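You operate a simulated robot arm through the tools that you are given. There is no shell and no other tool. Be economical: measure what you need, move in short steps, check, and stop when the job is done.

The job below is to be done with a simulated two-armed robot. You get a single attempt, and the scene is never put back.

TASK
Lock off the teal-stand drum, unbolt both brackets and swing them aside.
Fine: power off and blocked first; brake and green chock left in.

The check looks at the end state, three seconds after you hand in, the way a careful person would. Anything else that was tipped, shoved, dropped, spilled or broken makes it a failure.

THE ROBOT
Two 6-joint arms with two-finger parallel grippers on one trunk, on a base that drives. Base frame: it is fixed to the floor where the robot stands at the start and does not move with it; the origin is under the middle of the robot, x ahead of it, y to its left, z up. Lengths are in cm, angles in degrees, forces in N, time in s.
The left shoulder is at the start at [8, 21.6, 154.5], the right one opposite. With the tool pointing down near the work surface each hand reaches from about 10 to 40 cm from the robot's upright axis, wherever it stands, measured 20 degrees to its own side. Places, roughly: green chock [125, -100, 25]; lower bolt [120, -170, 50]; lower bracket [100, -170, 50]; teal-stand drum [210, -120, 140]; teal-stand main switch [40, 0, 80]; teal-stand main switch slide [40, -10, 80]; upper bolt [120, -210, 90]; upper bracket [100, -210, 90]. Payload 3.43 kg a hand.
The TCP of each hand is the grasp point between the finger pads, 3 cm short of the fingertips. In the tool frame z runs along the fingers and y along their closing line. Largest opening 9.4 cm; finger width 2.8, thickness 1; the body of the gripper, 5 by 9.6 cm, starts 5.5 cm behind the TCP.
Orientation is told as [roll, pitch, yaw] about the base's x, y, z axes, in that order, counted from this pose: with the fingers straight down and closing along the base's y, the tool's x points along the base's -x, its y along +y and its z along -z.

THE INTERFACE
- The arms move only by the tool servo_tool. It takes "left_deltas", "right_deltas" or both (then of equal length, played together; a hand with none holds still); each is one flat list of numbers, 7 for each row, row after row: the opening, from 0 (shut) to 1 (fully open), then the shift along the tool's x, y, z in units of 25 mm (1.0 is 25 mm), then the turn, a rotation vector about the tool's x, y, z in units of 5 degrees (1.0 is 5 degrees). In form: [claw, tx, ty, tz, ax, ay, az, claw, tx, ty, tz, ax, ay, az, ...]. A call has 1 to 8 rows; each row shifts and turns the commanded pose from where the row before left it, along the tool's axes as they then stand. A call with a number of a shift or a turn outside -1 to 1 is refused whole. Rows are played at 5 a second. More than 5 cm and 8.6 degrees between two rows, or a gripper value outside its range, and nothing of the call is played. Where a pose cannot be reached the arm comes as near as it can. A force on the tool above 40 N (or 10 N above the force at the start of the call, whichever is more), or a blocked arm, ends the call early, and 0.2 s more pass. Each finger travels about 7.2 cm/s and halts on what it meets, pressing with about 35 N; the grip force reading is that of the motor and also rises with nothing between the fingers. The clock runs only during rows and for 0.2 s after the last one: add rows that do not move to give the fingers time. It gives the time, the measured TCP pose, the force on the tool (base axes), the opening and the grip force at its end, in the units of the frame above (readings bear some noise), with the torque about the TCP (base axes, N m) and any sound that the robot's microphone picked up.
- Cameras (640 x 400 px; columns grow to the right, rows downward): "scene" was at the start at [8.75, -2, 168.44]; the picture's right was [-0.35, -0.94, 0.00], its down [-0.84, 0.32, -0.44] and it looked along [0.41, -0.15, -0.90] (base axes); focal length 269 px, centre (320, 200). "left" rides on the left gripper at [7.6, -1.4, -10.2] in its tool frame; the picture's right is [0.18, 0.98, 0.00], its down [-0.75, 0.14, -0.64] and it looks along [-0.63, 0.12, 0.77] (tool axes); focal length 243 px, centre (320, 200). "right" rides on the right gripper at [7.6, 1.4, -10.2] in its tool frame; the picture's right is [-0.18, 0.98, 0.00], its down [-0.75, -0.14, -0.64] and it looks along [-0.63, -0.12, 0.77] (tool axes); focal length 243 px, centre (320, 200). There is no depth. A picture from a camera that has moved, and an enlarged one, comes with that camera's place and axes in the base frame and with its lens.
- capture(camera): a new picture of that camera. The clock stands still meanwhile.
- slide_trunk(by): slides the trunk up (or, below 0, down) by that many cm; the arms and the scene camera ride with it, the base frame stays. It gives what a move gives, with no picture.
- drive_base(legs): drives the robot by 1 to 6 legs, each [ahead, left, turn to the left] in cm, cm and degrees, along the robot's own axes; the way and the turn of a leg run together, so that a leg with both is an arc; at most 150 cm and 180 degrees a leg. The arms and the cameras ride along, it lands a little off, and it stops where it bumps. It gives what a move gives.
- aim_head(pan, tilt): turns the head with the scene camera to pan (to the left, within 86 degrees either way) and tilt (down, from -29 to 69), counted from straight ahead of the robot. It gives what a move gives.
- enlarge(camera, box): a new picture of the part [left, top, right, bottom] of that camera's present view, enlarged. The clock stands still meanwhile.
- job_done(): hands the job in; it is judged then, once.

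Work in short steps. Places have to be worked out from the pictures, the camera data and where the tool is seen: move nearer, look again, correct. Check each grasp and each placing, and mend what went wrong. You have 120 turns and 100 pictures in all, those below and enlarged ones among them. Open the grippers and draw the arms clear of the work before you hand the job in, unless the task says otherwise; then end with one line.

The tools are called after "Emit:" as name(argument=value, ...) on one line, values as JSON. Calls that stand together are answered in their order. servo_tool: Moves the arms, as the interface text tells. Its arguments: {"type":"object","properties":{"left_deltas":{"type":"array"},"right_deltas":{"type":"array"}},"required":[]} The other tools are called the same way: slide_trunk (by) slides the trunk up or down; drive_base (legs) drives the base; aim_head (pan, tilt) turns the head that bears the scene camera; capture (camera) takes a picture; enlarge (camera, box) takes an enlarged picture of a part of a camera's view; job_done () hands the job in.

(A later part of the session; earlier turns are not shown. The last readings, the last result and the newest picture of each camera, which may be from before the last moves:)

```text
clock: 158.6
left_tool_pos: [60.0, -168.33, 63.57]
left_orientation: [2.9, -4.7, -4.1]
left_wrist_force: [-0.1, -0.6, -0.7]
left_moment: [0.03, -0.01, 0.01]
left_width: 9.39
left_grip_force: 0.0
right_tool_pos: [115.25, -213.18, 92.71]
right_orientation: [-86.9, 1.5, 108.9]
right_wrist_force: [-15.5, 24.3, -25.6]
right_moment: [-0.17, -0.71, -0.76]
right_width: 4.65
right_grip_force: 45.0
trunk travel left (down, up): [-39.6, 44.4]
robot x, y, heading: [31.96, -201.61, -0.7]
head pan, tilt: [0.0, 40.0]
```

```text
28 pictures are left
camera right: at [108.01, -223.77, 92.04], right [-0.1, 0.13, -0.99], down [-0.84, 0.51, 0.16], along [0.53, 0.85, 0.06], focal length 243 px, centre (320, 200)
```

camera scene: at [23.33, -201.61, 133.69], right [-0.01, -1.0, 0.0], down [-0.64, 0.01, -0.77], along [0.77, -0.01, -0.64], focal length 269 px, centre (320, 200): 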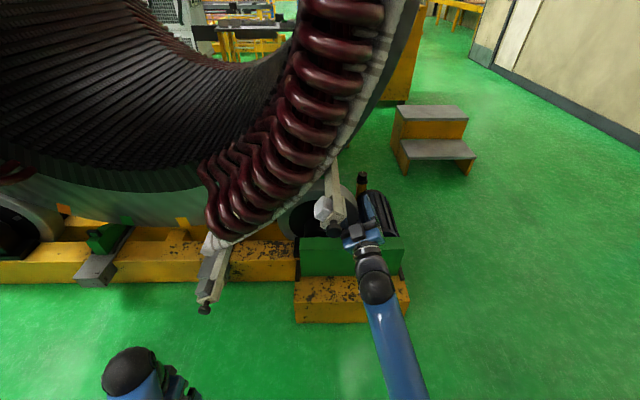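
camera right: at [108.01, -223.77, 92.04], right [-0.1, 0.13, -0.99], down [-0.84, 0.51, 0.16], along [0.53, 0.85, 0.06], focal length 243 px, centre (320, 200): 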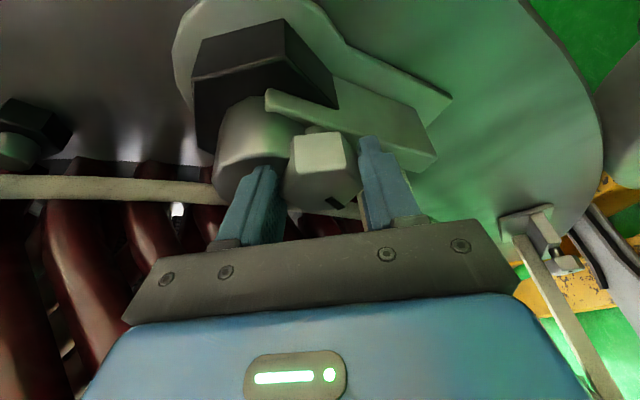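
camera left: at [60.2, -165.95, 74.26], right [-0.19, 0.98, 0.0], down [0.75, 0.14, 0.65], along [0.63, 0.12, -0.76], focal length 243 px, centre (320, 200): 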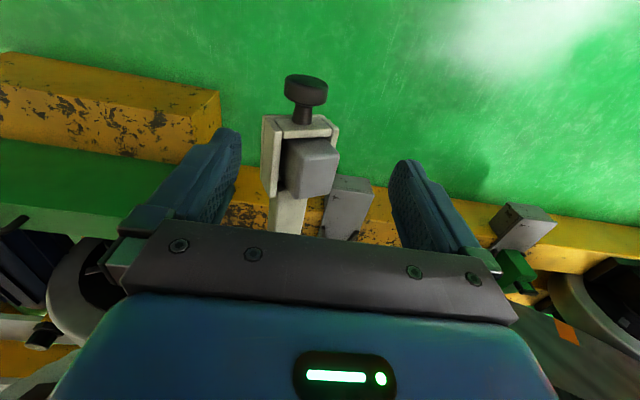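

Turning fine. I run the next ratchet cycle with slight recentring.

Emit:
servo_tool(right_deltas=[0.66, 0, 0, 0, 0, 0, 0, 0.66, 0, 0, 0, 0, 0, 0, 0.66, 0, 0.03, 0, 0.34, 0, 0.94, 0.66, 0, 0.03, 0, 0.34, 0, 0.94, 0.66, 0, 0.03, 0, 0.34, 0, 0.94, 0.66, 0, 0.03, 0, 0.34, 0, 0.94, 0.66, 0, 0.03, 0, 0.34, 0, 0.94, 0.66, 0, 0.03, 0, 0.34, 0, 0.94])

Emit:
servo_tool(right_deltas=[0.66, 0, 0.03, 0, 0.34, 0, 0.94, 0.66, 0, 0.03, 0, 0.34, 0, 0.94, 0.66, 0, 0.03, 0, 0.34, 0, 0.94, 0.66, 0, 0.03, 0, 0.34, 0, 0.94, 0.66, 0, 0.06, 0, 0.34, 0, 0.94, 0.66, 0, 0.06, 0, 0.34, 0, 0.94])

Emit:
servo_tool(right_deltas=[0.2, 0, 0, 0, 0, 0, 0, 0.1, 0, 0, 0, 0, 0, 0, 0.1, 0, 0, 0, 0, 0, 0, 0.1, 0, -0.03, 0, -0.34, 0, -0.94, 0.1, 0, -0.03, 0, -0.34, 0, -0.94, 0.1, 0, -0.03, 0, -0.34, 0, -0.94, 0.1, 0, -0.03, 0, -0.34, 0, -0.94])

Emit:
servo_tool(right_deltas=[0.1, 0, -0.03, 0, -0.34, 0, -0.94, 0.1, 0, -0.03, 0, -0.34, 0, -0.94, 0.1, 0, -0.03, 0, -0.34, 0, -0.94, 0.1, 0, -0.03, 0, -0.34, 0, -0.94, 0.1, 0, -0.03, 0, -0.34, 0, -0.94, 0.1, 0, -0.03, 0, -0.34, 0, -0.94, 0.1, 0, -0.03, 0, -0.34, 0, -0.94, 0.1, 0, -0.03, 0, -0.34, 0, -0.94])

Emit:
capture(camera="right")

```text
clock: 160.3
left_tool_pos: [59.93, -168.52, 63.63]
left_orientation: [3.2, -4.8, -4.1]
left_wrist_force: [-0.8, 0.5, -0.3]
left_moment: [-0.03, -0.02, 0.0]
left_width: 9.4
left_grip_force: 0.0
right_tool_pos: [115.16, -213.51, 92.71]
right_orientation: [-98.2, -26.8, 110.0]
right_wrist_force: [-1.0, -1.4, -0.1]
right_moment: [0.01, -0.01, -0.01]
right_width: 6.2
right_grip_force: 0.1
trunk travel left (down, up): [-39.6, 44.4]
robot x, y, heading: [31.94, -201.97, -0.8]
head pan, tilt: [0.0, 40.0]
```

```text
clock: 161.8
left_tool_pos: [60.04, -168.53, 63.88]
left_orientation: [3.2, -4.8, -4.1]
left_wrist_force: [0.3, 0.2, 0.0]
left_moment: [-0.02, 0.02, 0.02]
left_width: 9.41
left_grip_force: 0.0
right_tool_pos: [115.33, -213.07, 92.25]
right_orientation: [-115.8, -53.9, 120.7]
right_wrist_force: [0.5, 0.5, 0.3]
right_moment: [0.0, 0.03, 0.03]
right_width: 6.2
right_grip_force: 0.2
trunk travel left (down, up): [-39.6, 44.4]
robot x, y, heading: [31.6, -202.02, -0.4]
head pan, tilt: [0.0, 40.0]
```

```text
clock: 163.3
left_tool_pos: [59.79, -168.39, 63.66]
left_orientation: [3.1, -4.8, -4.1]
left_wrist_force: [0.9, -0.4, 0.3]
left_moment: [0.0, 0.0, 0.0]
left_width: 9.39
left_grip_force: 0.0
right_tool_pos: [115.13, -213.09, 92.25]
right_orientation: [-102.3, -35.8, 112.1]
right_wrist_force: [-20.3, 16.9, -19.9]
right_moment: [-0.18, -1.31, -1.12]
right_width: 4.53
right_grip_force: 44.8
trunk travel left (down, up): [-39.6, 44.4]
robot x, y, heading: [32.39, -202.02, -0.6]
head pan, tilt: [0.0, 40.0]
```

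```text
clock: 165.2
left_tool_pos: [59.78, -168.49, 63.64]
left_orientation: [3.1, -4.8, -4.1]
left_wrist_force: [-0.6, -0.4, 0.1]
left_moment: [0.01, 0.0, -0.01]
left_width: 9.38
left_grip_force: 0.1
right_tool_pos: [115.25, -213.15, 92.78]
right_orientation: [-87.1, 1.5, 108.9]
right_wrist_force: [-22.1, 20.2, -23.3]
right_moment: [-0.13, -1.19, -0.58]
right_width: 4.56
right_grip_force: 44.6
trunk travel left (down, up): [-39.6, 44.4]
robot x, y, heading: [32.17, -202.17, -0.7]
head pan, tilt: [0.0, 40.0]
```

```text
27 pictures are left
camera right: at [107.92, -223.82, 92.01], right [-0.1, 0.13, -0.99], down [-0.84, 0.51, 0.15], along [0.53, 0.85, 0.06], focal length 243 px, centre (320, 200)
```

right: 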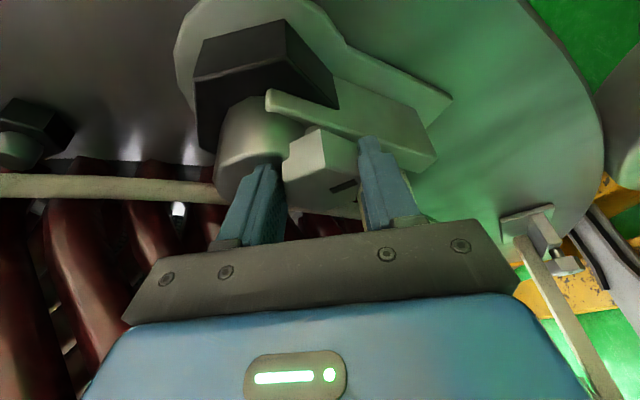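

120° done. Two more cycles.

Emit:
servo_tool(right_deltas=[0.66, 0, 0, 0, 0, 0, 0, 0.66, 0, 0, 0, 0, 0, 0, 0.66, 0, 0.03, 0, 0.34, 0, 0.94, 0.66, 0, 0.03, 0, 0.34, 0, 0.94, 0.66, 0, 0.03, 0, 0.34, 0, 0.94, 0.66, 0, 0.03, 0, 0.34, 0, 0.94, 0.66, 0, 0.03, 0, 0.34, 0, 0.94, 0.66, 0, 0.03, 0, 0.34, 0, 0.94])

Emit:
servo_tool(right_deltas=[0.66, 0, 0.03, 0, 0.34, 0, 0.94, 0.66, 0, 0.03, 0, 0.34, 0, 0.94, 0.66, 0, 0.03, 0, 0.34, 0, 0.94, 0.66, 0, 0.03, 0, 0.34, 0, 0.94, 0.66, 0, 0.06, 0, 0.34, 0, 0.94, 0.66, 0, 0.06, 0, 0.34, 0, 0.94])

Emit:
servo_tool(right_deltas=[0.2, 0, 0, 0, 0, 0, 0, 0.1, 0, 0, 0, 0, 0, 0, 0.1, 0, 0, 0, 0, 0, 0, 0.1, 0, -0.03, 0, -0.34, 0, -0.94, 0.1, 0, -0.03, 0, -0.34, 0, -0.94, 0.1, 0, -0.03, 0, -0.34, 0, -0.94, 0.1, 0, -0.03, 0, -0.34, 0, -0.94])

Emit:
servo_tool(right_deltas=[0.1, 0, -0.03, 0, -0.34, 0, -0.94, 0.1, 0, -0.03, 0, -0.34, 0, -0.94, 0.1, 0, -0.03, 0, -0.34, 0, -0.94, 0.1, 0, -0.03, 0, -0.34, 0, -0.94, 0.1, 0, -0.03, 0, -0.34, 0, -0.94, 0.1, 0, -0.03, 0, -0.34, 0, -0.94, 0.1, 0, -0.03, 0, -0.34, 0, -0.94, 0.1, 0, -0.03, 0, -0.34, 0, -0.94])

Emit:
servo_tool(right_deltas=[0.66, 0, 0, 0, 0, 0, 0, 0.66, 0, 0, 0, 0, 0, 0, 0.66, 0, 0.03, 0, 0.34, 0, 0.94, 0.66, 0, 0.03, 0, 0.34, 0, 0.94, 0.66, 0, 0.03, 0, 0.34, 0, 0.94, 0.66, 0, 0.03, 0, 0.34, 0, 0.94, 0.66, 0, 0.03, 0, 0.34, 0, 0.94, 0.66, 0, 0.03, 0, 0.34, 0, 0.94])

Emit:
servo_tool(right_deltas=[0.66, 0, 0.03, 0, 0.34, 0, 0.94, 0.66, 0, 0.03, 0, 0.34, 0, 0.94, 0.66, 0, 0.03, 0, 0.34, 0, 0.94, 0.66, 0, 0.03, 0, 0.34, 0, 0.94, 0.66, 0, 0.06, 0, 0.34, 0, 0.94, 0.66, 0, 0.06, 0, 0.34, 0, 0.94])

Emit:
servo_tool(right_deltas=[0.2, 0, 0, 0, 0, 0, 0, 0.1, 0, 0, 0, 0, 0, 0, 0.1, 0, 0, 0, 0, 0, 0, 0.1, 0, -0.03, 0, -0.34, 0, -0.94, 0.1, 0, -0.03, 0, -0.34, 0, -0.94, 0.1, 0, -0.03, 0, -0.34, 0, -0.94, 0.1, 0, -0.03, 0, -0.34, 0, -0.94])

Emit:
servo_tool(right_deltas=[0.1, 0, -0.03, 0, -0.34, 0, -0.94, 0.1, 0, -0.03, 0, -0.34, 0, -0.94, 0.1, 0, -0.03, 0, -0.34, 0, -0.94, 0.1, 0, -0.03, 0, -0.34, 0, -0.94, 0.1, 0, -0.03, 0, -0.34, 0, -0.94, 0.1, 0, -0.03, 0, -0.34, 0, -0.94, 0.1, 0, -0.03, 0, -0.34, 0, -0.94, 0.1, 0, -0.03, 0, -0.34, 0, -0.94])

Emit:
capture(camera="right")

```text
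clock: 166.9
left_tool_pos: [60.02, -168.5, 63.67]
left_orientation: [3.1, -4.8, -4.1]
left_wrist_force: [0.8, 0.3, -0.1]
left_moment: [0.0, 0.03, -0.03]
left_width: 9.39
left_grip_force: 0.0
right_tool_pos: [115.22, -213.56, 92.56]
right_orientation: [-98.2, -26.8, 110.0]
right_wrist_force: [-0.6, 0.5, -0.1]
right_moment: [0.0, -0.03, 0.02]
right_width: 6.19
right_grip_force: 0.1
trunk travel left (down, up): [-39.6, 44.4]
robot x, y, heading: [32.09, -201.8, -0.4]
head pan, tilt: [0.0, 40.0]
```

```text
clock: 168.3
left_tool_pos: [59.99, -168.57, 63.71]
left_orientation: [3.2, -4.8, -4.0]
left_wrist_force: [0.2, -0.4, 1.0]
left_moment: [0.04, -0.03, 0.01]
left_width: 9.38
left_grip_force: 0.2
right_tool_pos: [115.25, -213.12, 92.2]
right_orientation: [-115.8, -53.9, 120.8]
right_wrist_force: [-1.1, -1.7, 0.0]
right_moment: [-0.02, -0.02, 0.0]
right_width: 6.2
right_grip_force: 0.0
trunk travel left (down, up): [-39.6, 44.4]
robot x, y, heading: [31.86, -202.14, -0.7]
head pan, tilt: [0.0, 40.0]
```

```text
clock: 169.9
left_tool_pos: [59.95, -168.49, 63.65]
left_orientation: [3.2, -4.9, -4.1]
left_wrist_force: [0.0, -0.1, 0.2]
left_moment: [-0.03, -0.02, 0.0]
left_width: 9.39
left_grip_force: 0.2
right_tool_pos: [115.1, -213.03, 92.11]
right_orientation: [-102.4, -36.0, 112.0]
right_wrist_force: [-11.5, 13.7, -14.2]
right_moment: [-0.16, -1.63, -0.9]
right_width: 4.6
right_grip_force: 45.4
trunk travel left (down, up): [-39.6, 44.4]
robot x, y, heading: [31.85, -202.27, -0.8]
head pan, tilt: [0.0, 40.0]
```

```text
clock: 171.8
left_tool_pos: [59.85, -168.23, 63.64]
left_orientation: [3.1, -4.7, -4.2]
left_wrist_force: [-0.2, 0.4, 0.5]
left_moment: [0.01, 0.0, 0.01]
left_width: 9.39
left_grip_force: 0.0
right_tool_pos: [115.12, -213.15, 92.72]
right_orientation: [-87.1, 1.5, 108.8]
right_wrist_force: [-22.0, 18.4, -21.8]
right_moment: [-0.15, -1.37, -0.67]
right_width: 4.63
right_grip_force: 45.5
trunk travel left (down, up): [-39.6, 44.4]
robot x, y, heading: [31.84, -201.89, -0.5]
head pan, tilt: [0.0, 40.0]
```

```text
clock: 173.6
left_tool_pos: [59.83, -168.46, 63.7]
left_orientation: [3.2, -4.8, -4.1]
left_wrist_force: [-0.4, -0.1, -0.2]
left_moment: [0.02, 0.02, 0.01]
left_width: 9.39
left_grip_force: 0.1
right_tool_pos: [115.23, -213.43, 92.4]
right_orientation: [-98.2, -27.0, 109.9]
right_wrist_force: [0.3, -0.7, 0.2]
right_moment: [-0.03, 0.0, -0.04]
right_width: 6.2
right_grip_force: 0.1
trunk travel left (down, up): [-39.6, 44.4]
robot x, y, heading: [31.93, -202.05, -0.6]
head pan, tilt: [0.0, 40.0]
```

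```text
clock: 174.9
left_tool_pos: [59.98, -168.56, 63.79]
left_orientation: [3.3, -4.8, -4.1]
left_wrist_force: [0.2, 0.0, 0.3]
left_moment: [-0.04, -0.03, -0.03]
left_width: 9.39
left_grip_force: 0.1
right_tool_pos: [115.29, -212.98, 92.07]
right_orientation: [-115.8, -53.9, 120.8]
right_wrist_force: [0.5, 0.6, 0.0]
right_moment: [0.02, -0.02, 0.0]
right_width: 6.22
right_grip_force: 0.0
trunk travel left (down, up): [-39.6, 44.4]
robot x, y, heading: [31.88, -201.59, -0.8]
head pan, tilt: [0.0, 40.0]
```

```text
clock: 176.6
left_tool_pos: [59.9, -168.39, 63.64]
left_orientation: [3.1, -4.8, -4.0]
left_wrist_force: [0.2, 0.2, 0.0]
left_moment: [0.0, -0.03, 0.0]
left_width: 9.39
left_grip_force: 0.1
right_tool_pos: [115.07, -213.15, 92.17]
right_orientation: [-102.5, -35.9, 112.0]
right_wrist_force: [-16.0, 9.6, -12.6]
right_moment: [-0.13, -1.48, -1.5]
right_width: 4.44
right_grip_force: 44.7
trunk travel left (down, up): [-39.6, 44.4]
robot x, y, heading: [31.99, -201.75, -0.7]
head pan, tilt: [0.0, 40.0]
```

```text
clock: 178.3
left_tool_pos: [59.83, -168.39, 63.81]
left_orientation: [3.3, -4.9, -4.1]
left_wrist_force: [-1.0, 0.2, 0.0]
left_moment: [0.04, 0.02, 0.0]
left_width: 9.4
left_grip_force: 0.1
right_tool_pos: [115.26, -213.32, 92.73]
right_orientation: [-87.3, 1.4, 108.8]
right_wrist_force: [-22.0, 13.6, -17.9]
right_moment: [0.61, -0.5, 0.0]
right_width: 4.65
right_grip_force: 45.3
trunk travel left (down, up): [-39.6, 44.4]
robot x, y, heading: [31.9, -201.97, -0.7]
head pan, tilt: [0.0, 40.0]
```

```text
26 pictures are left
camera right: at [107.91, -223.94, 91.98], right [-0.09, 0.13, -0.99], down [-0.84, 0.51, 0.15], along [0.53, 0.85, 0.07], focal length 243 px, centre (320, 200)
```

right: 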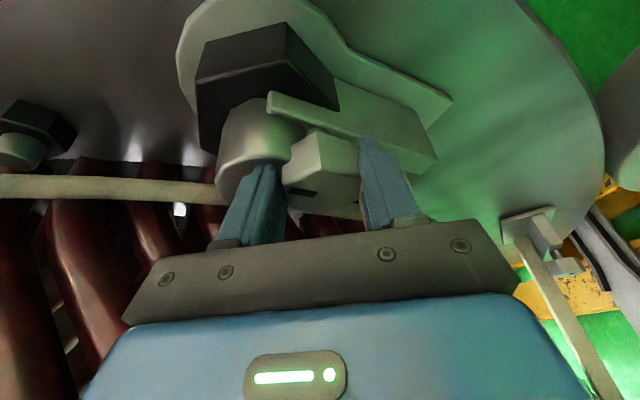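

Resistance appears again (0.6 N·m). One more cycle to confirm that this bolt is at its end.

Emit:
servo_tool(right_deltas=[0.66, 0, 0, 0, 0, 0, 0, 0.66, 0, 0, 0, 0, 0, 0, 0.66, 0, 0.03, 0, 0.34, 0, 0.94, 0.66, 0, 0.03, 0, 0.34, 0, 0.94, 0.66, 0, 0.03, 0, 0.34, 0, 0.94, 0.66, 0, 0.03, 0, 0.34, 0, 0.94, 0.66, 0, 0.03, 0, 0.34, 0, 0.94, 0.66, 0, 0.03, 0, 0.34, 0, 0.94])

Emit:
servo_tool(right_deltas=[0.66, 0, 0.03, 0, 0.34, 0, 0.94, 0.66, 0, 0.03, 0, 0.34, 0, 0.94, 0.66, 0, 0.03, 0, 0.34, 0, 0.94, 0.66, 0, 0.03, 0, 0.34, 0, 0.94])

Emit:
servo_tool(right_deltas=[0.2, 0, 0, 0, 0, 0, 0, 0.1, 0, 0, 0, 0, 0, 0, 0.1, 0, 0, 0, 0, 0, 0, 0.1, 0, -0.03, 0, -0.34, 0, -0.94, 0.1, 0, -0.03, 0, -0.34, 0, -0.94, 0.1, 0, -0.03, 0, -0.34, 0, -0.94, 0.1, 0, -0.03, 0, -0.34, 0, -0.94])

Emit:
capture(camera="right")

```text
clock: 180.2
left_tool_pos: [59.94, -168.52, 63.66]
left_orientation: [3.3, -4.8, -4.0]
left_wrist_force: [0.2, -0.6, -0.5]
left_moment: [0.02, 0.01, 0.01]
left_width: 9.41
left_grip_force: 0.1
right_tool_pos: [115.17, -213.49, 92.27]
right_orientation: [-98.2, -26.8, 110.0]
right_wrist_force: [0.8, 0.5, 0.7]
right_moment: [0.0, -0.04, 0.01]
right_width: 6.2
right_grip_force: 0.0
trunk travel left (down, up): [-39.6, 44.4]
robot x, y, heading: [31.73, -201.66, -0.8]
head pan, tilt: [0.0, 40.0]
```

```text
clock: 181.2
left_tool_pos: [59.98, -168.48, 63.75]
left_orientation: [3.3, -4.8, -4.1]
left_wrist_force: [0.6, -0.6, -0.3]
left_moment: [0.0, -0.02, 0.01]
left_width: 9.38
left_grip_force: 0.0
right_tool_pos: [115.24, -213.11, 91.95]
right_orientation: [-108.2, -45.1, 115.3]
right_wrist_force: [-0.3, -0.6, -0.3]
right_moment: [0.03, 0.0, 0.01]
right_width: 6.2
right_grip_force: 0.0
trunk travel left (down, up): [-39.6, 44.4]
robot x, y, heading: [31.96, -202.04, -0.5]
head pan, tilt: [0.0, 40.0]
```

```text
clock: 182.8
left_tool_pos: [59.92, -168.39, 63.77]
left_orientation: [3.2, -4.8, -4.0]
left_wrist_force: [0.2, -0.1, -0.4]
left_moment: [0.01, -0.01, 0.0]
left_width: 9.4
left_grip_force: 0.1
right_tool_pos: [115.19, -213.14, 92.18]
right_orientation: [-98.0, -26.7, 110.1]
right_wrist_force: [-7.9, 12.7, -6.5]
right_moment: [0.7, -0.77, -0.6]
right_width: 4.63
right_grip_force: 45.1
trunk travel left (down, up): [-39.6, 44.4]
robot x, y, heading: [31.88, -201.71, -0.9]
head pan, tilt: [0.0, 40.0]
```

```text
25 pictures are left
camera right: at [107.77, -221.86, 86.31], right [-0.08, 0.61, -0.79], down [-0.84, 0.39, 0.38], along [0.54, 0.69, 0.48], focal length 243 px, centre (320, 200)
```

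right: 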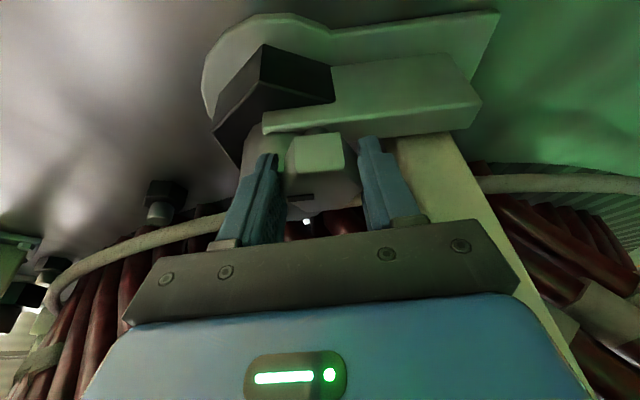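

Both bolts are at their stop. I release, rotate back to the entry attitude and drive back 27 cm, staying beside the upper bracket arm to test how it swings.

Emit:
servo_tool(right_deltas=[0.66, 0, 0, 0, 0, 0, 0, 0.66, 0, 0, 0, 0, 0, 0, 0.66, 0, 0.03, 0, 0.34, 0, 0.94, 0.66, 0, 0.03, 0, 0.34, 0, 0.94, 0.66, 0, 0.03, 0, 0.34, 0, 0.94, 0.66, 0, 0.03, 0, 0.34, 0, 0.94, 0.66, 0, 0.03, 0, 0.34, 0, 0.94, 0.66, -0.2, 0, -0.55, 0, 0, 0])

Emit:
drive_base(legs=[[-25, -1, 0]])

Emit:
aim_head(pan=-5, tilt=42)

Emit:
enlarge(camera="scene", box=[170, 130, 410, 330])

Emit:
capture(camera="right")

```text
clock: 184.6
left_tool_pos: [59.83, -168.55, 63.72]
left_orientation: [3.4, -4.9, -4.0]
left_wrist_force: [0.0, -0.5, 1.0]
left_moment: [-0.01, 0.0, 0.01]
left_width: 9.42
left_grip_force: 0.1
right_tool_pos: [113.7, -213.16, 92.03]
right_orientation: [-111.7, -49.5, 117.7]
right_wrist_force: [-0.4, -0.1, -0.4]
right_moment: [0.03, -0.02, 0.01]
right_width: 6.21
right_grip_force: 0.0
trunk travel left (down, up): [-39.6, 44.4]
robot x, y, heading: [31.69, -201.66, -0.5]
head pan, tilt: [0.0, 40.0]
```

```text
clock: 186.4
left_tool_pos: [35.31, -169.36, 63.72]
left_orientation: [3.3, -4.8, -4.1]
left_wrist_force: [-0.6, -0.1, 0.1]
left_moment: [-0.02, 0.02, 0.0]
left_width: 9.38
left_grip_force: 0.0
right_tool_pos: [89.1, -213.95, 91.96]
right_orientation: [-111.8, -49.6, 117.8]
right_wrist_force: [0.6, 0.0, -0.2]
right_moment: [0.02, 0.02, 0.01]
right_width: 6.2
right_grip_force: 0.1
trunk travel left (down, up): [-39.6, 44.4]
robot x, y, heading: [7.39, -202.63, -0.8]
head pan, tilt: [0.0, 40.0]
```

```text
clock: 187.0
left_tool_pos: [35.33, -169.12, 63.74]
left_orientation: [3.3, -4.9, -4.3]
left_wrist_force: [0.5, 0.4, -1.2]
left_moment: [0.0, -0.03, -0.01]
left_width: 9.4
left_grip_force: 0.1
right_tool_pos: [89.31, -213.95, 92.06]
right_orientation: [-111.7, -49.5, 117.7]
right_wrist_force: [0.2, -0.2, 0.2]
right_moment: [-0.04, -0.03, 0.0]
right_width: 6.2
right_grip_force: 0.1
trunk travel left (down, up): [-39.6, 44.4]
robot x, y, heading: [7.38, -202.43, -0.7]
head pan, tilt: [-5.0, 42.0]
```

```text
2.00 times, centred on (290, 230) of scene
camera zoom: at [18.58, -203.27, 133.41], right [-0.1, -1.0, 0.0], down [-0.67, 0.07, -0.74], along [0.74, -0.07, -0.67], focal length 538 px, centre (380, 140)
```

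zoom: 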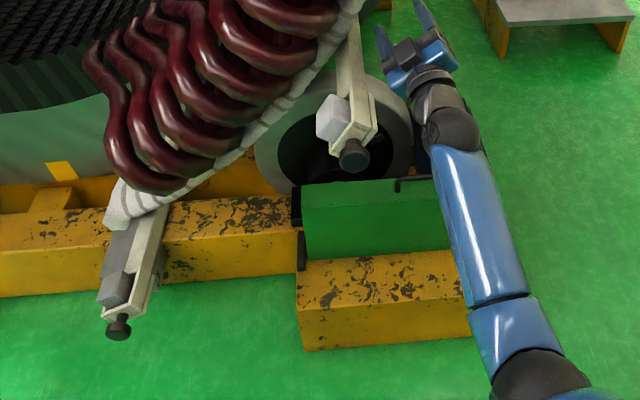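

```text
23 pictures are left
camera right: at [81.7, -219.15, 82.9], right [-0.06, 0.89, -0.45], down [-0.84, 0.2, 0.5], along [0.54, 0.41, 0.73], focal length 243 px, centre (320, 200)
```

right: 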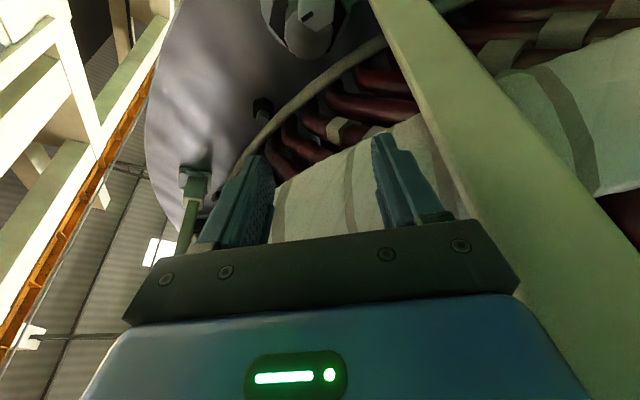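

Test: fingers fully open, push the upper arm tangentially (away from its bolt) in 1 cm steps with force watched.

Emit:
servo_tool(right_deltas=[1, 0, 0, 0, 0, 0, 0, 1, 0, 0, 0, 0, 0, 0, 1, 0, 0.4, 0, 0, 0, 0, 1, 0, 0.4, 0, 0, 0, 0, 1, 0, 0.4, 0, 0, 0, 0, 1, 0, 0.3, 0, 0, 0, 0, 1, 0, 0.3, 0, 0, 0, 0])

Emit:
capture(camera="right")

```text
clock: 188.6
left_tool_pos: [35.31, -169.09, 63.83]
left_orientation: [3.3, -4.9, -4.1]
left_wrist_force: [-0.2, -0.6, 0.6]
left_moment: [0.01, -0.03, 0.01]
left_width: 9.4
left_grip_force: 0.1
right_tool_pos: [89.21, -210.38, 89.22]
right_orientation: [-111.8, -49.5, 117.6]
right_wrist_force: [-0.1, -0.3, 0.5]
right_moment: [-0.06, 0.02, -0.01]
right_width: 9.41
right_grip_force: 0.0
trunk travel left (down, up): [-39.6, 44.4]
robot x, y, heading: [7.38, -202.77, -0.8]
head pan, tilt: [-5.0, 42.0]
```

```text
22 pictures are left
camera right: at [81.75, -215.58, 80.15], right [-0.06, 0.89, -0.45], down [-0.84, 0.2, 0.5], along [0.54, 0.41, 0.73], focal length 243 px, centre (320, 200)
```

right: 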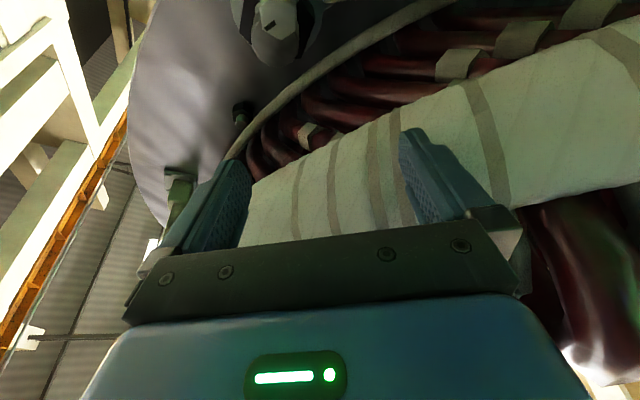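

The arm has vanished from this view with almost no force: it swings freely. I look with the head camera.

Emit:
capture(camera="scene")

```text
21 pictures are left
camera scene: at [18.62, -203.24, 133.4], right [-0.1, -1.0, 0.0], down [-0.67, 0.07, -0.74], along [0.74, -0.07, -0.67], focal length 269 px, centre (320, 200)
```

scene: 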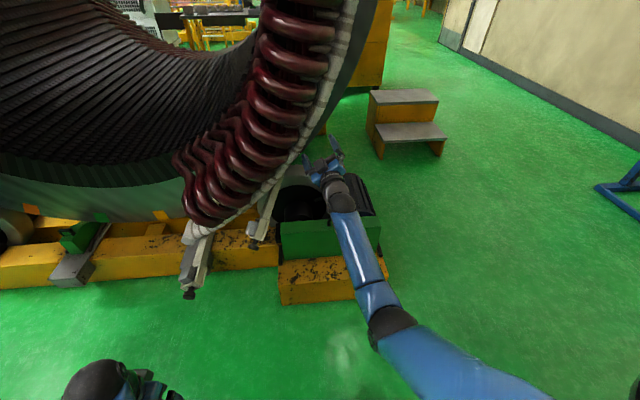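

Emit:
enlarge(camera="scene", box=[160, 150, 330, 310])

```text
2.50 times, centred on (245, 230) of scene
camera zoom: at [18.62, -203.24, 133.4], right [-0.1, -1.0, 0.0], down [-0.67, 0.07, -0.74], along [0.74, -0.07, -0.67], focal length 672 px, centre (508, 125)
```

zoom: 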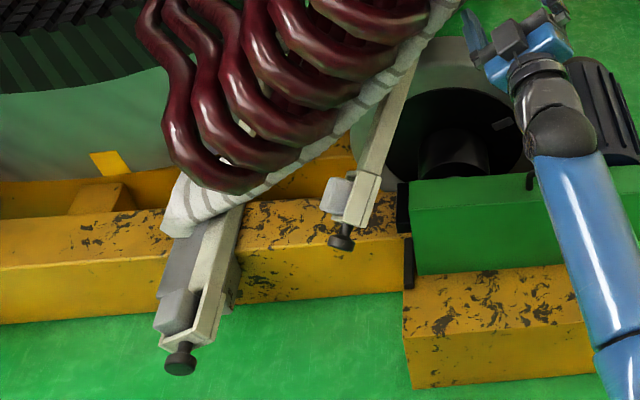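

The upper bracket is hinged like a door at its base and swings toward +y/down. I withdraw the right hand back a bit and let a second pass, then look again.

Emit:
servo_tool(right_deltas=[1, -0.34, 0, -0.94, 0, 0, 0, 1, -0.34, 0, -0.94, 0, 0, 0, 1, -0.34, 0, -0.94, 0, 0, 0, 1, -0.34, 0, -0.94, 0, 0, 0, 1, 0, 0, 0, 0, 0, 0, 1, 0, 0, 0, 0, 0, 0])

Emit:
enlarge(camera="scene", box=[160, 150, 330, 310])

```text
clock: 190.0
left_tool_pos: [35.32, -169.16, 63.81]
left_orientation: [3.2, -4.9, -4.2]
left_wrist_force: [0.0, 0.8, 0.5]
left_moment: [0.0, -0.02, 0.02]
left_width: 9.39
left_grip_force: 0.1
right_tool_pos: [79.35, -210.16, 89.54]
right_orientation: [-111.7, -49.5, 117.7]
right_wrist_force: [0.2, 0.5, -0.4]
right_moment: [-0.04, -0.01, -0.02]
right_width: 9.41
right_grip_force: 0.0
trunk travel left (down, up): [-39.6, 44.4]
robot x, y, heading: [7.17, -202.52, -0.9]
head pan, tilt: [-5.0, 42.0]
```

```text
2.50 times, centred on (245, 230) of scene
camera zoom: at [18.58, -203.28, 133.41], right [-0.1, -1.0, 0.0], down [-0.67, 0.07, -0.74], along [0.74, -0.07, -0.67], focal length 672 px, centre (508, 125)
```

zoom: 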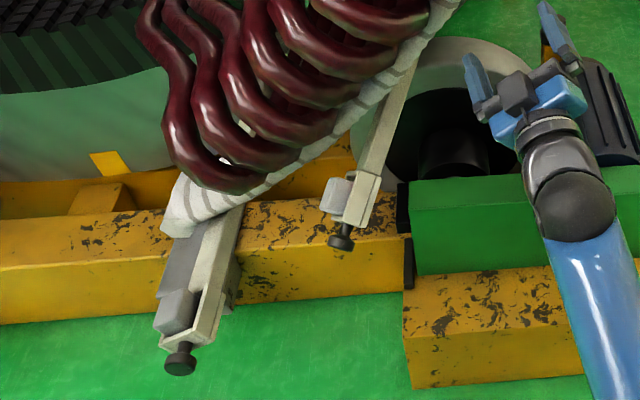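

It rests still. To learn whether it is at a limit, I move the hand along and give it a further gentle push.

Emit:
servo_tool(right_deltas=[1, 0.13, 1, 0, 0, 0, 0, 1, 0.13, 1, 0, 0, 0, 0, 1, 0.13, 1, 0, 0, 0, 0, 1, 0.13, 1, 0, 0, 0, 0, 1, 0.13, 1, 0, 0, 0, 0, 1, 0.13, 1, 0, 0, 0, 0, 1, 0.06, 0.5, 0, 0, 0, 0])

Emit:
servo_tool(right_deltas=[1, 0.06, 0.5, 0, 0, 0, 0, 1, 0.06, 0.4, 0, 0, 0, 0, 1, 0.06, 0.4, 0, 0, 0, 0, 1, 0.06, 0.4, 0, 0, 0, 0])

Emit:
enlarge(camera="scene", box=[160, 150, 330, 310])

```text
clock: 191.6
left_tool_pos: [35.32, -169.15, 63.84]
left_orientation: [3.4, -4.8, -4.2]
left_wrist_force: [-0.2, -0.1, -0.3]
left_moment: [0.0, 0.03, -0.02]
left_width: 9.39
left_grip_force: 0.1
right_tool_pos: [79.78, -198.31, 78.16]
right_orientation: [-111.7, -49.5, 117.7]
right_wrist_force: [0.0, -0.1, 0.1]
right_moment: [-0.01, 0.0, -0.03]
right_width: 9.36
right_grip_force: 0.1
trunk travel left (down, up): [-39.6, 44.4]
robot x, y, heading: [7.34, -202.61, -0.7]
head pan, tilt: [-5.0, 42.0]
```

```text
clock: 192.6
left_tool_pos: [35.43, -169.2, 63.58]
left_orientation: [3.3, -4.9, -4.1]
left_wrist_force: [0.5, -0.1, -0.7]
left_moment: [0.01, 0.02, -0.03]
left_width: 9.41
left_grip_force: 0.0
right_tool_pos: [80.03, -195.35, 75.26]
right_orientation: [-111.7, -49.6, 117.7]
right_wrist_force: [0.9, 0.0, 0.6]
right_moment: [0.02, -0.01, 0.03]
right_width: 9.38
right_grip_force: 0.0
trunk travel left (down, up): [-39.6, 44.4]
robot x, y, heading: [7.57, -202.94, -0.4]
head pan, tilt: [-5.0, 42.0]
```

```text
2.50 times, centred on (245, 230) of scene
camera zoom: at [18.62, -203.26, 133.4], right [-0.1, -1.0, 0.0], down [-0.67, 0.07, -0.74], along [0.74, -0.07, -0.67], focal length 672 px, centre (508, 125)
```

zoom: 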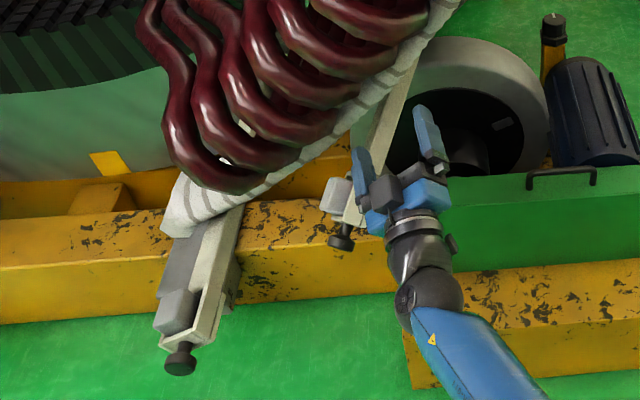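

Not touching yet; I push 3 cm more.

Emit:
servo_tool(right_deltas=[1, 0.06, 0.4, 0, 0, 0, 0, 1, 0.06, 0.4, 0, 0, 0, 0, 1, 0.06, 0.4, 0, 0, 0, 0, 1, 0.06, 0.4, 0, 0, 0, 0])

Emit:
enlarge(camera="scene", box=[160, 150, 330, 310])

Emit:
capture(camera="right")

```text
clock: 193.6
left_tool_pos: [35.26, -169.16, 63.83]
left_orientation: [3.4, -4.9, -4.1]
left_wrist_force: [-0.6, -0.1, 1.7]
left_moment: [-0.03, 0.04, 0.01]
left_width: 9.39
left_grip_force: 0.0
right_tool_pos: [80.2, -192.41, 72.28]
right_orientation: [-111.7, -49.3, 117.6]
right_wrist_force: [0.0, 0.1, -1.5]
right_moment: [-0.06, 0.04, 0.0]
right_width: 9.38
right_grip_force: 0.1
trunk travel left (down, up): [-39.6, 44.4]
robot x, y, heading: [7.49, -202.64, -0.5]
head pan, tilt: [-5.0, 42.0]
```

```text
2.50 times, centred on (245, 230) of scene
camera zoom: at [18.62, -203.25, 133.4], right [-0.1, -1.0, 0.0], down [-0.67, 0.07, -0.74], along [0.74, -0.07, -0.67], focal length 672 px, centre (508, 125)
```

zoom: 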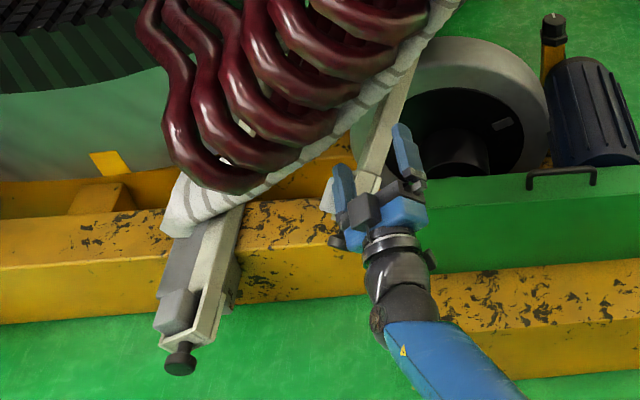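

```text
16 pictures are left
camera right: at [72.68, -197.65, 63.31], right [-0.06, 0.89, -0.45], down [-0.84, 0.2, 0.5], along [0.54, 0.41, 0.74], focal length 243 px, centre (320, 200)
```

right: 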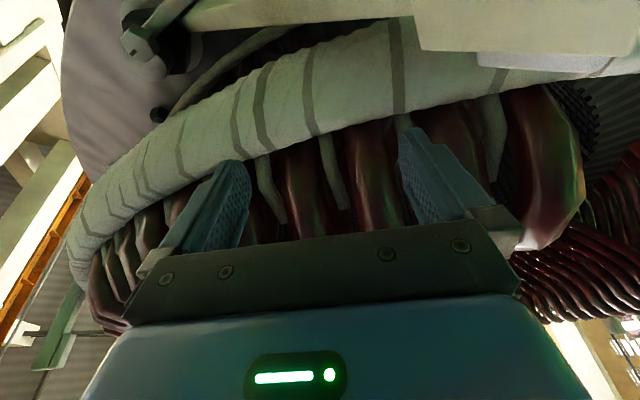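

The wrist view shows the upper arm already swung ~40° like a door; the left finger is nearly at its end. I push 3 cm further to see if it resists.

Emit:
servo_tool(right_deltas=[1, 0.06, 0.4, 0.2, 0, 0, 0, 1, 0.06, 0.4, 0.2, 0, 0, 0, 1, 0.06, 0.4, 0.2, 0, 0, 0, 1, 0.06, 0.4, 0, 0, 0, 0])

Emit:
enlarge(camera="scene", box=[160, 150, 330, 310])

```text
clock: 194.6
left_tool_pos: [35.35, -169.09, 63.74]
left_orientation: [3.3, -5.0, -4.1]
left_wrist_force: [-0.3, -0.4, -0.5]
left_moment: [0.04, -0.05, -0.02]
left_width: 9.4
left_grip_force: 0.1
right_tool_pos: [80.37, -189.69, 70.87]
right_orientation: [-111.6, -49.5, 117.6]
right_wrist_force: [0.3, 0.3, 0.3]
right_moment: [-0.01, 0.02, -0.03]
right_width: 9.39
right_grip_force: 0.0
right hand out of reach, approached as far as the arm can: row 3, 4
trunk travel left (down, up): [-39.6, 44.4]
robot x, y, heading: [7.66, -202.68, -0.7]
head pan, tilt: [-5.0, 42.0]
```

```text
2.50 times, centred on (245, 230) of scene
camera zoom: at [18.62, -203.23, 133.4], right [-0.1, -1.0, 0.0], down [-0.67, 0.07, -0.74], along [0.74, -0.07, -0.67], focal length 672 px, centre (508, 125)
```

zoom: 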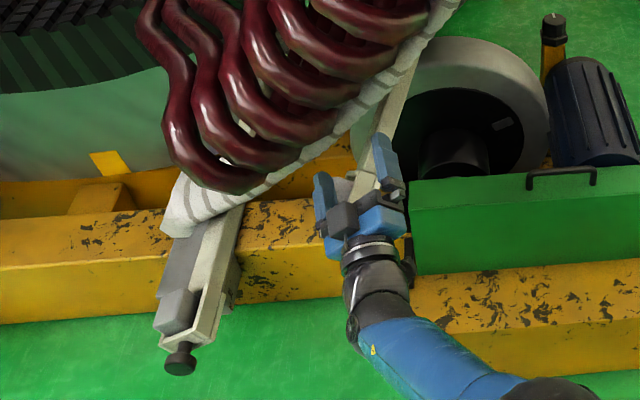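

The hand slid past above (inside) the cage. I retrace, lower 10 cm, and push against the cage side properly.

Emit:
servo_tool(right_deltas=[1, 0, -1, 0, 0, 0, 0, 1, 0, -1, 0, 0, 0, 0, 1, 0, -1, 0, 0, 0, 0, 1, 0, -1, 0, 0, 0, 0, 1, 0.75, 0.6, -0.27, 0, 0, 0, 1, 0.75, 0.6, -0.27, 0, 0, 0, 1, 0.75, 0.6, -0.27, 0, 0, 0, 1, 0.75, 0.6, -0.27, 0, 0, 0])

Emit:
servo_tool(right_deltas=[1, 0, 0.5, 0, 0, 0, 0, 1, 0, 0.5, 0, 0, 0, 0, 1, 0, 0.5, 0, 0, 0, 0, 1, 0, 0.5, 0, 0, 0, 0, 1, 0, 0.5, 0, 0, 0, 0, 1, 0, 0.4, 0, 0, 0, 0])

Emit:
enlarge(camera="scene", box=[160, 150, 330, 310])

```text
clock: 196.4
left_tool_pos: [35.4, -169.16, 63.75]
left_orientation: [3.3, -4.8, -4.1]
left_wrist_force: [0.4, 0.5, 0.7]
left_moment: [0.02, 0.0, 0.0]
left_width: 9.4
left_grip_force: 0.0
right_tool_pos: [80.01, -197.64, 67.12]
right_orientation: [-111.7, -49.5, 117.7]
right_wrist_force: [-0.3, -0.3, -0.7]
right_moment: [0.0, -0.02, 0.02]
right_width: 9.39
right_grip_force: 0.0
trunk travel left (down, up): [-39.6, 44.4]
robot x, y, heading: [7.32, -202.54, -0.6]
head pan, tilt: [-5.0, 42.0]
```

```text
clock: 197.8
left_tool_pos: [35.36, -169.17, 63.81]
left_orientation: [3.3, -4.8, -4.1]
left_wrist_force: [0.4, 0.5, 0.0]
left_moment: [0.01, 0.02, -0.02]
left_width: 9.39
left_grip_force: 0.1
right_tool_pos: [77.49, -193.0, 65.79]
right_orientation: [-111.7, -49.5, 117.7]
right_wrist_force: [-0.1, -1.1, 0.7]
right_moment: [0.01, -0.02, 0.03]
right_width: 9.38
right_grip_force: 0.0
right hand out of reach, approached as far as the arm can: row 2, 3, 4, 5, 6
trunk travel left (down, up): [-39.6, 44.4]
robot x, y, heading: [7.11, -202.34, -0.7]
head pan, tilt: [-5.0, 42.0]
```

```text
2.50 times, centred on (245, 230) of scene
camera zoom: at [18.61, -203.24, 133.41], right [-0.1, -1.0, 0.0], down [-0.67, 0.07, -0.74], along [0.74, -0.07, -0.67], focal length 672 px, centre (508, 125)
```

zoom: 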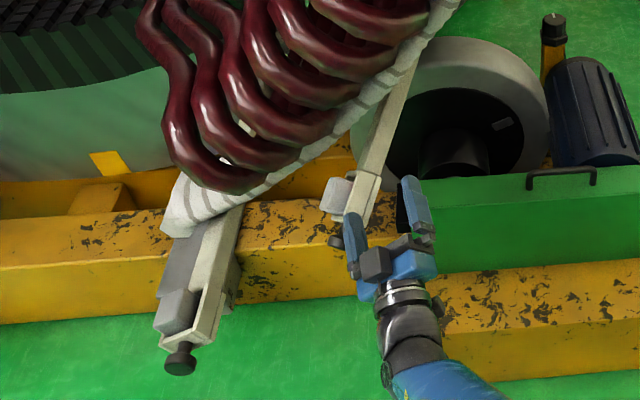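

The arm reach is limited here, so I push with the base: 4 cm ahead then 6 cm left.

Emit:
drive_base(legs=[[4, 0, 0], [0, 6, 0]])

Emit:
enlarge(camera="scene", box=[160, 150, 330, 310])

```text
clock: 198.6
left_tool_pos: [36.37, -169.32, 63.91]
left_orientation: [3.3, -5.1, -4.2]
left_wrist_force: [0.1, -0.4, 0.1]
left_moment: [0.01, -0.01, -0.01]
left_width: 9.37
left_grip_force: 0.0
right_tool_pos: [77.93, -192.68, 65.79]
right_orientation: [-112.1, -49.3, 118.6]
right_wrist_force: [-19.1, -7.1, 10.8]
right_moment: [0.25, 0.31, 0.62]
right_width: 8.64
right_grip_force: 0.1
trunk travel left (down, up): [-39.6, 44.4]
robot x, y, heading: [8.48, -202.46, -0.9]
head pan, tilt: [-5.0, 42.0]
stopped in leg 1: the force on the tool passed its limit at 77 N (the readings are from after the stop); the commanded pose is now the measured one
```

```text
2.50 times, centred on (245, 230) of scene
camera zoom: at [19.25, -203.51, 133.46], right [-0.1, -1.0, 0.0], down [-0.66, 0.07, -0.75], along [0.74, -0.07, -0.67], focal length 672 px, centre (508, 125)
```

zoom: 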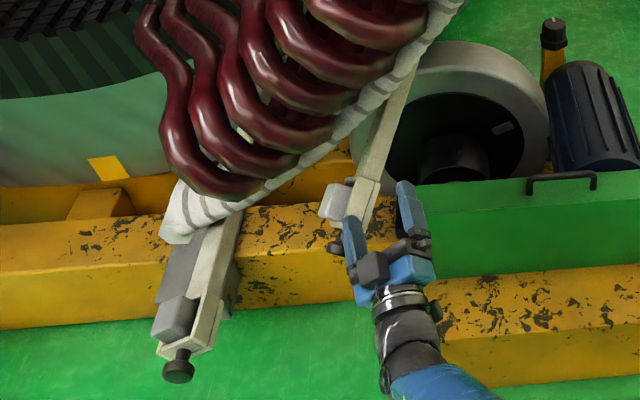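

The fingertip met the cage end-on and the cage did not move, suggesting a hinge stop. One check: back 2.5 cm and push left 5 cm.

Emit:
drive_base(legs=[[-1, -2, 0], [4, 0, 0], [0, 6, 0]])

Emit:
enlarge(camera="scene", box=[160, 150, 330, 310])

```text
clock: 199.9
left_tool_pos: [37.3, -171.16, 63.92]
left_orientation: [3.4, -5.0, -4.1]
left_wrist_force: [1.2, 0.7, 0.1]
left_moment: [0.01, -0.01, 0.01]
left_width: 9.38
left_grip_force: 0.0
right_tool_pos: [78.53, -194.4, 65.57]
right_orientation: [-112.3, -49.1, 119.2]
right_wrist_force: [-11.4, -3.8, 8.3]
right_moment: [0.13, 0.16, 0.31]
right_width: 8.86
right_grip_force: 0.0
trunk travel left (down, up): [-39.6, 44.4]
robot x, y, heading: [9.47, -204.97, -0.7]
head pan, tilt: [-5.0, 42.0]
stopped in leg 2: the force on the tool passed its limit at 92 N (the readings are from after the stop); the commanded pose is now the measured one
```

```text
2.50 times, centred on (245, 230) of scene
camera zoom: at [20.38, -205.47, 133.43], right [-0.1, -1.0, 0.0], down [-0.66, 0.07, -0.74], along [0.74, -0.07, -0.67], focal length 672 px, centre (508, 125)
```

zoom: 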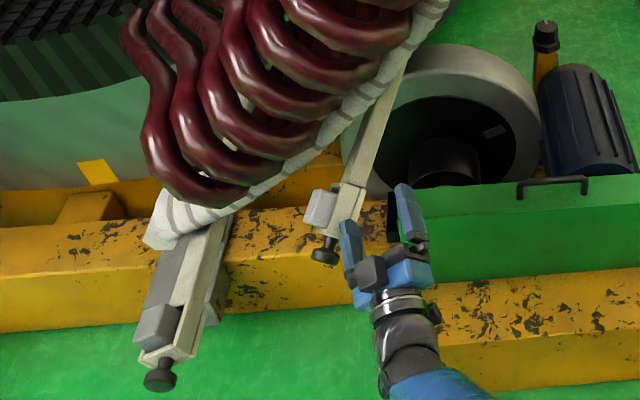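

The upper bracket is at its hinge stop. Now the lower one: back off, lower the trunk, shift the hand right in the robot frame and drive left to beside the lower bracket's end.

Emit:
drive_base(legs=[[-22, 0, 0]])

Emit:
slide_trunk(by=-22)

Emit:
servo_tool(right_deltas=[1, 0, -1, 0, 0, 0, 0, 1, 0, -1, 0, 0, 0, 0, 1, 0, -1, 0, 0, 0, 0, 1, 0, -1, 0, 0, 0, 0, 1, 0, -1, 0, 0, 0, 0, 1, 0, -1, 0, 0, 0, 0])

Emit:
drive_base(legs=[[0, 27, 0.6]])

Emit:
capture(camera="scene")

```text
clock: 201.5
left_tool_pos: [15.73, -170.97, 63.8]
left_orientation: [3.4, -4.9, -4.1]
left_wrist_force: [-0.9, 0.1, 0.0]
left_moment: [0.0, -0.01, -0.01]
left_width: 9.39
left_grip_force: 0.0
right_tool_pos: [56.91, -194.04, 65.24]
right_orientation: [-111.7, -49.1, 118.8]
right_wrist_force: [-1.1, 0.2, 0.9]
right_moment: [-0.01, 0.02, -0.01]
right_width: 9.38
right_grip_force: 0.1
trunk travel left (down, up): [-39.6, 44.4]
robot x, y, heading: [-12.42, -204.91, -0.6]
head pan, tilt: [-5.0, 42.0]
```

```text
clock: 203.9
left_tool_pos: [15.68, -170.92, 41.83]
left_orientation: [3.4, -4.9, -4.0]
left_wrist_force: [-0.1, -0.2, 0.4]
left_moment: [0.01, -0.02, -0.01]
left_width: 9.38
left_grip_force: 0.2
right_tool_pos: [56.9, -194.09, 43.28]
right_orientation: [-111.8, -49.1, 118.8]
right_wrist_force: [-0.6, 0.0, -0.1]
right_moment: [0.0, 0.02, 0.01]
right_width: 9.41
right_grip_force: 0.1
trunk travel left (down, up): [-17.6, 66.4]
robot x, y, heading: [-12.4, -204.17, -0.3]
head pan, tilt: [-5.0, 42.0]
```

```text
clock: 205.3
left_tool_pos: [15.7, -170.95, 41.9]
left_orientation: [3.4, -4.9, -4.2]
left_wrist_force: [-0.8, 0.7, 0.5]
left_moment: [0.0, -0.01, 0.0]
left_width: 9.41
left_grip_force: 0.0
right_tool_pos: [56.98, -205.95, 52.5]
right_orientation: [-111.6, -49.2, 118.8]
right_wrist_force: [-0.1, -0.1, -0.5]
right_moment: [0.0, 0.02, -0.04]
right_width: 9.4
right_grip_force: 0.1
trunk travel left (down, up): [-17.6, 66.4]
robot x, y, heading: [-12.3, -204.7, -0.3]
head pan, tilt: [-5.0, 42.0]
```

```text
clock: 207.2
left_tool_pos: [15.53, -143.22, 41.75]
left_orientation: [3.2, -5.0, -3.5]
left_wrist_force: [-0.2, -0.2, -0.2]
left_moment: [-0.02, 0.0, 0.04]
left_width: 9.39
left_grip_force: 0.0
right_tool_pos: [57.26, -177.86, 52.41]
right_orientation: [-111.8, -49.2, 119.4]
right_wrist_force: [0.0, -0.6, -0.4]
right_moment: [0.02, 0.0, -0.01]
right_width: 9.39
right_grip_force: 0.1
trunk travel left (down, up): [-17.6, 66.4]
robot x, y, heading: [-12.37, -176.95, 0.1]
head pan, tilt: [-5.0, 42.0]
```

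```text
11 pictures are left
camera scene: at [-0.92, -177.43, 111.41], right [-0.09, -1.0, 0.0], down [-0.67, 0.06, -0.74], along [0.74, -0.06, -0.67], focal length 269 px, centre (320, 200)
```

scene: 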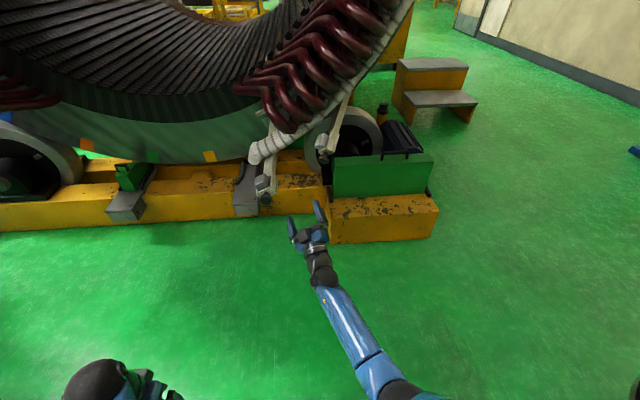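

Now raise the hand 5 cm, shift 2.5 cm left, and drive 13 cm ahead so the open left finger stands beside the lower cage (upper knob stays clear).

Emit:
servo_tool(right_deltas=[1, -0.6, -0.48, 0.22, 0, 0, 0, 1, -0.6, -0.48, 0.22, 0, 0, 0, 1, -0.6, -0.48, 0.22, 0, 0, 0, 1, -0.55, 0.8, 0.2, 0, 0, 0])

Emit:
drive_base(legs=[[12, 0, 0]])

Emit:
enlarge(camera="scene", box=[200, 120, 380, 300])

```text
clock: 208.2
left_tool_pos: [15.48, -143.14, 41.83]
left_orientation: [3.3, -4.9, -3.5]
left_wrist_force: [0.0, -1.0, 0.2]
left_moment: [-0.01, -0.01, -0.02]
left_width: 9.37
left_grip_force: 0.0
right_tool_pos: [57.24, -175.06, 58.39]
right_orientation: [-111.7, -49.2, 119.4]
right_wrist_force: [0.4, -0.1, 0.1]
right_moment: [-0.01, 0.01, -0.03]
right_width: 9.39
right_grip_force: 0.0
trunk travel left (down, up): [-17.6, 66.4]
robot x, y, heading: [-12.43, -176.84, 0.0]
head pan, tilt: [-5.0, 42.0]
```

```text
clock: 209.4
left_tool_pos: [27.54, -143.12, 41.84]
left_orientation: [3.4, -4.7, -3.2]
left_wrist_force: [-1.2, 1.0, 0.1]
left_moment: [0.01, 0.05, -0.02]
left_width: 9.42
left_grip_force: 0.1
right_tool_pos: [69.39, -174.92, 58.3]
right_orientation: [-111.7, -49.1, 119.5]
right_wrist_force: [0.1, -0.5, -0.6]
right_moment: [0.04, 0.02, 0.0]
right_width: 9.41
right_grip_force: 0.0
trunk travel left (down, up): [-17.6, 66.4]
robot x, y, heading: [0.42, -177.06, 0.4]
head pan, tilt: [-5.0, 42.0]
```

```text
2.22 times, centred on (290, 210) of scene
camera zoom: at [11.29, -177.43, 111.39], right [-0.08, -1.0, 0.0], down [-0.67, 0.06, -0.74], along [0.74, -0.06, -0.67], focal length 597 px, centre (387, 178)
```

zoom: 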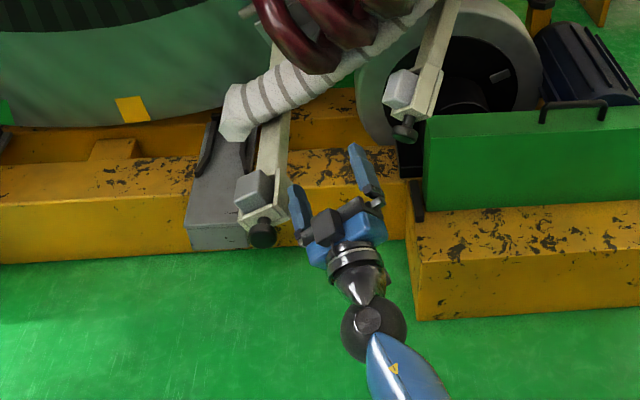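

The left finger sits right next to the lower cage. I push tangentially in 1 cm steps.

Emit:
servo_tool(right_deltas=[1, 0, 0.4, 0, 0, 0, 0, 1, 0, 0.4, 0, 0, 0, 0, 1, 0, 0.4, 0, 0, 0, 0, 1, 0, 0.4, 0, 0, 0, 0, 1, 0, 0.4, 0, 0, 0, 0])

Emit:
enlarge(camera="scene", box=[200, 120, 380, 300])

```text
clock: 210.6
left_tool_pos: [27.48, -143.15, 41.79]
left_orientation: [3.4, -4.9, -3.2]
left_wrist_force: [1.2, 0.0, -0.3]
left_moment: [-0.03, 0.0, -0.03]
left_width: 9.4
left_grip_force: 0.0
right_tool_pos: [69.26, -170.92, 55.31]
right_orientation: [-111.7, -49.2, 119.5]
right_wrist_force: [1.1, -0.8, 1.5]
right_moment: [0.09, -0.04, -0.03]
right_width: 9.29
right_grip_force: 0.1
trunk travel left (down, up): [-17.6, 66.4]
robot x, y, heading: [-0.07, -176.97, 0.3]
head pan, tilt: [-5.0, 42.0]
```

```text
2.22 times, centred on (290, 210) of scene
camera zoom: at [11.18, -177.43, 111.41], right [-0.08, -1.0, 0.0], down [-0.67, 0.06, -0.74], along [0.74, -0.06, -0.67], focal length 597 px, centre (387, 178)
```

zoom: 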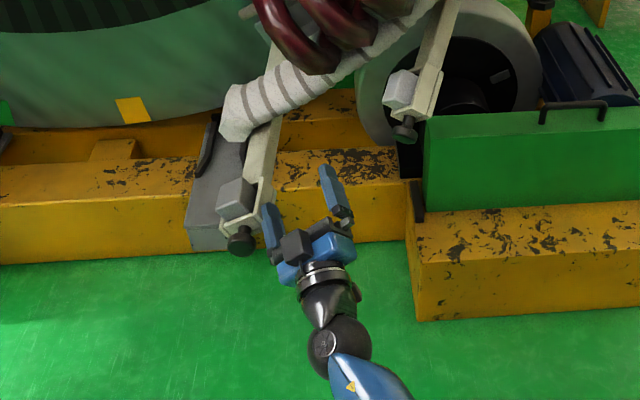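

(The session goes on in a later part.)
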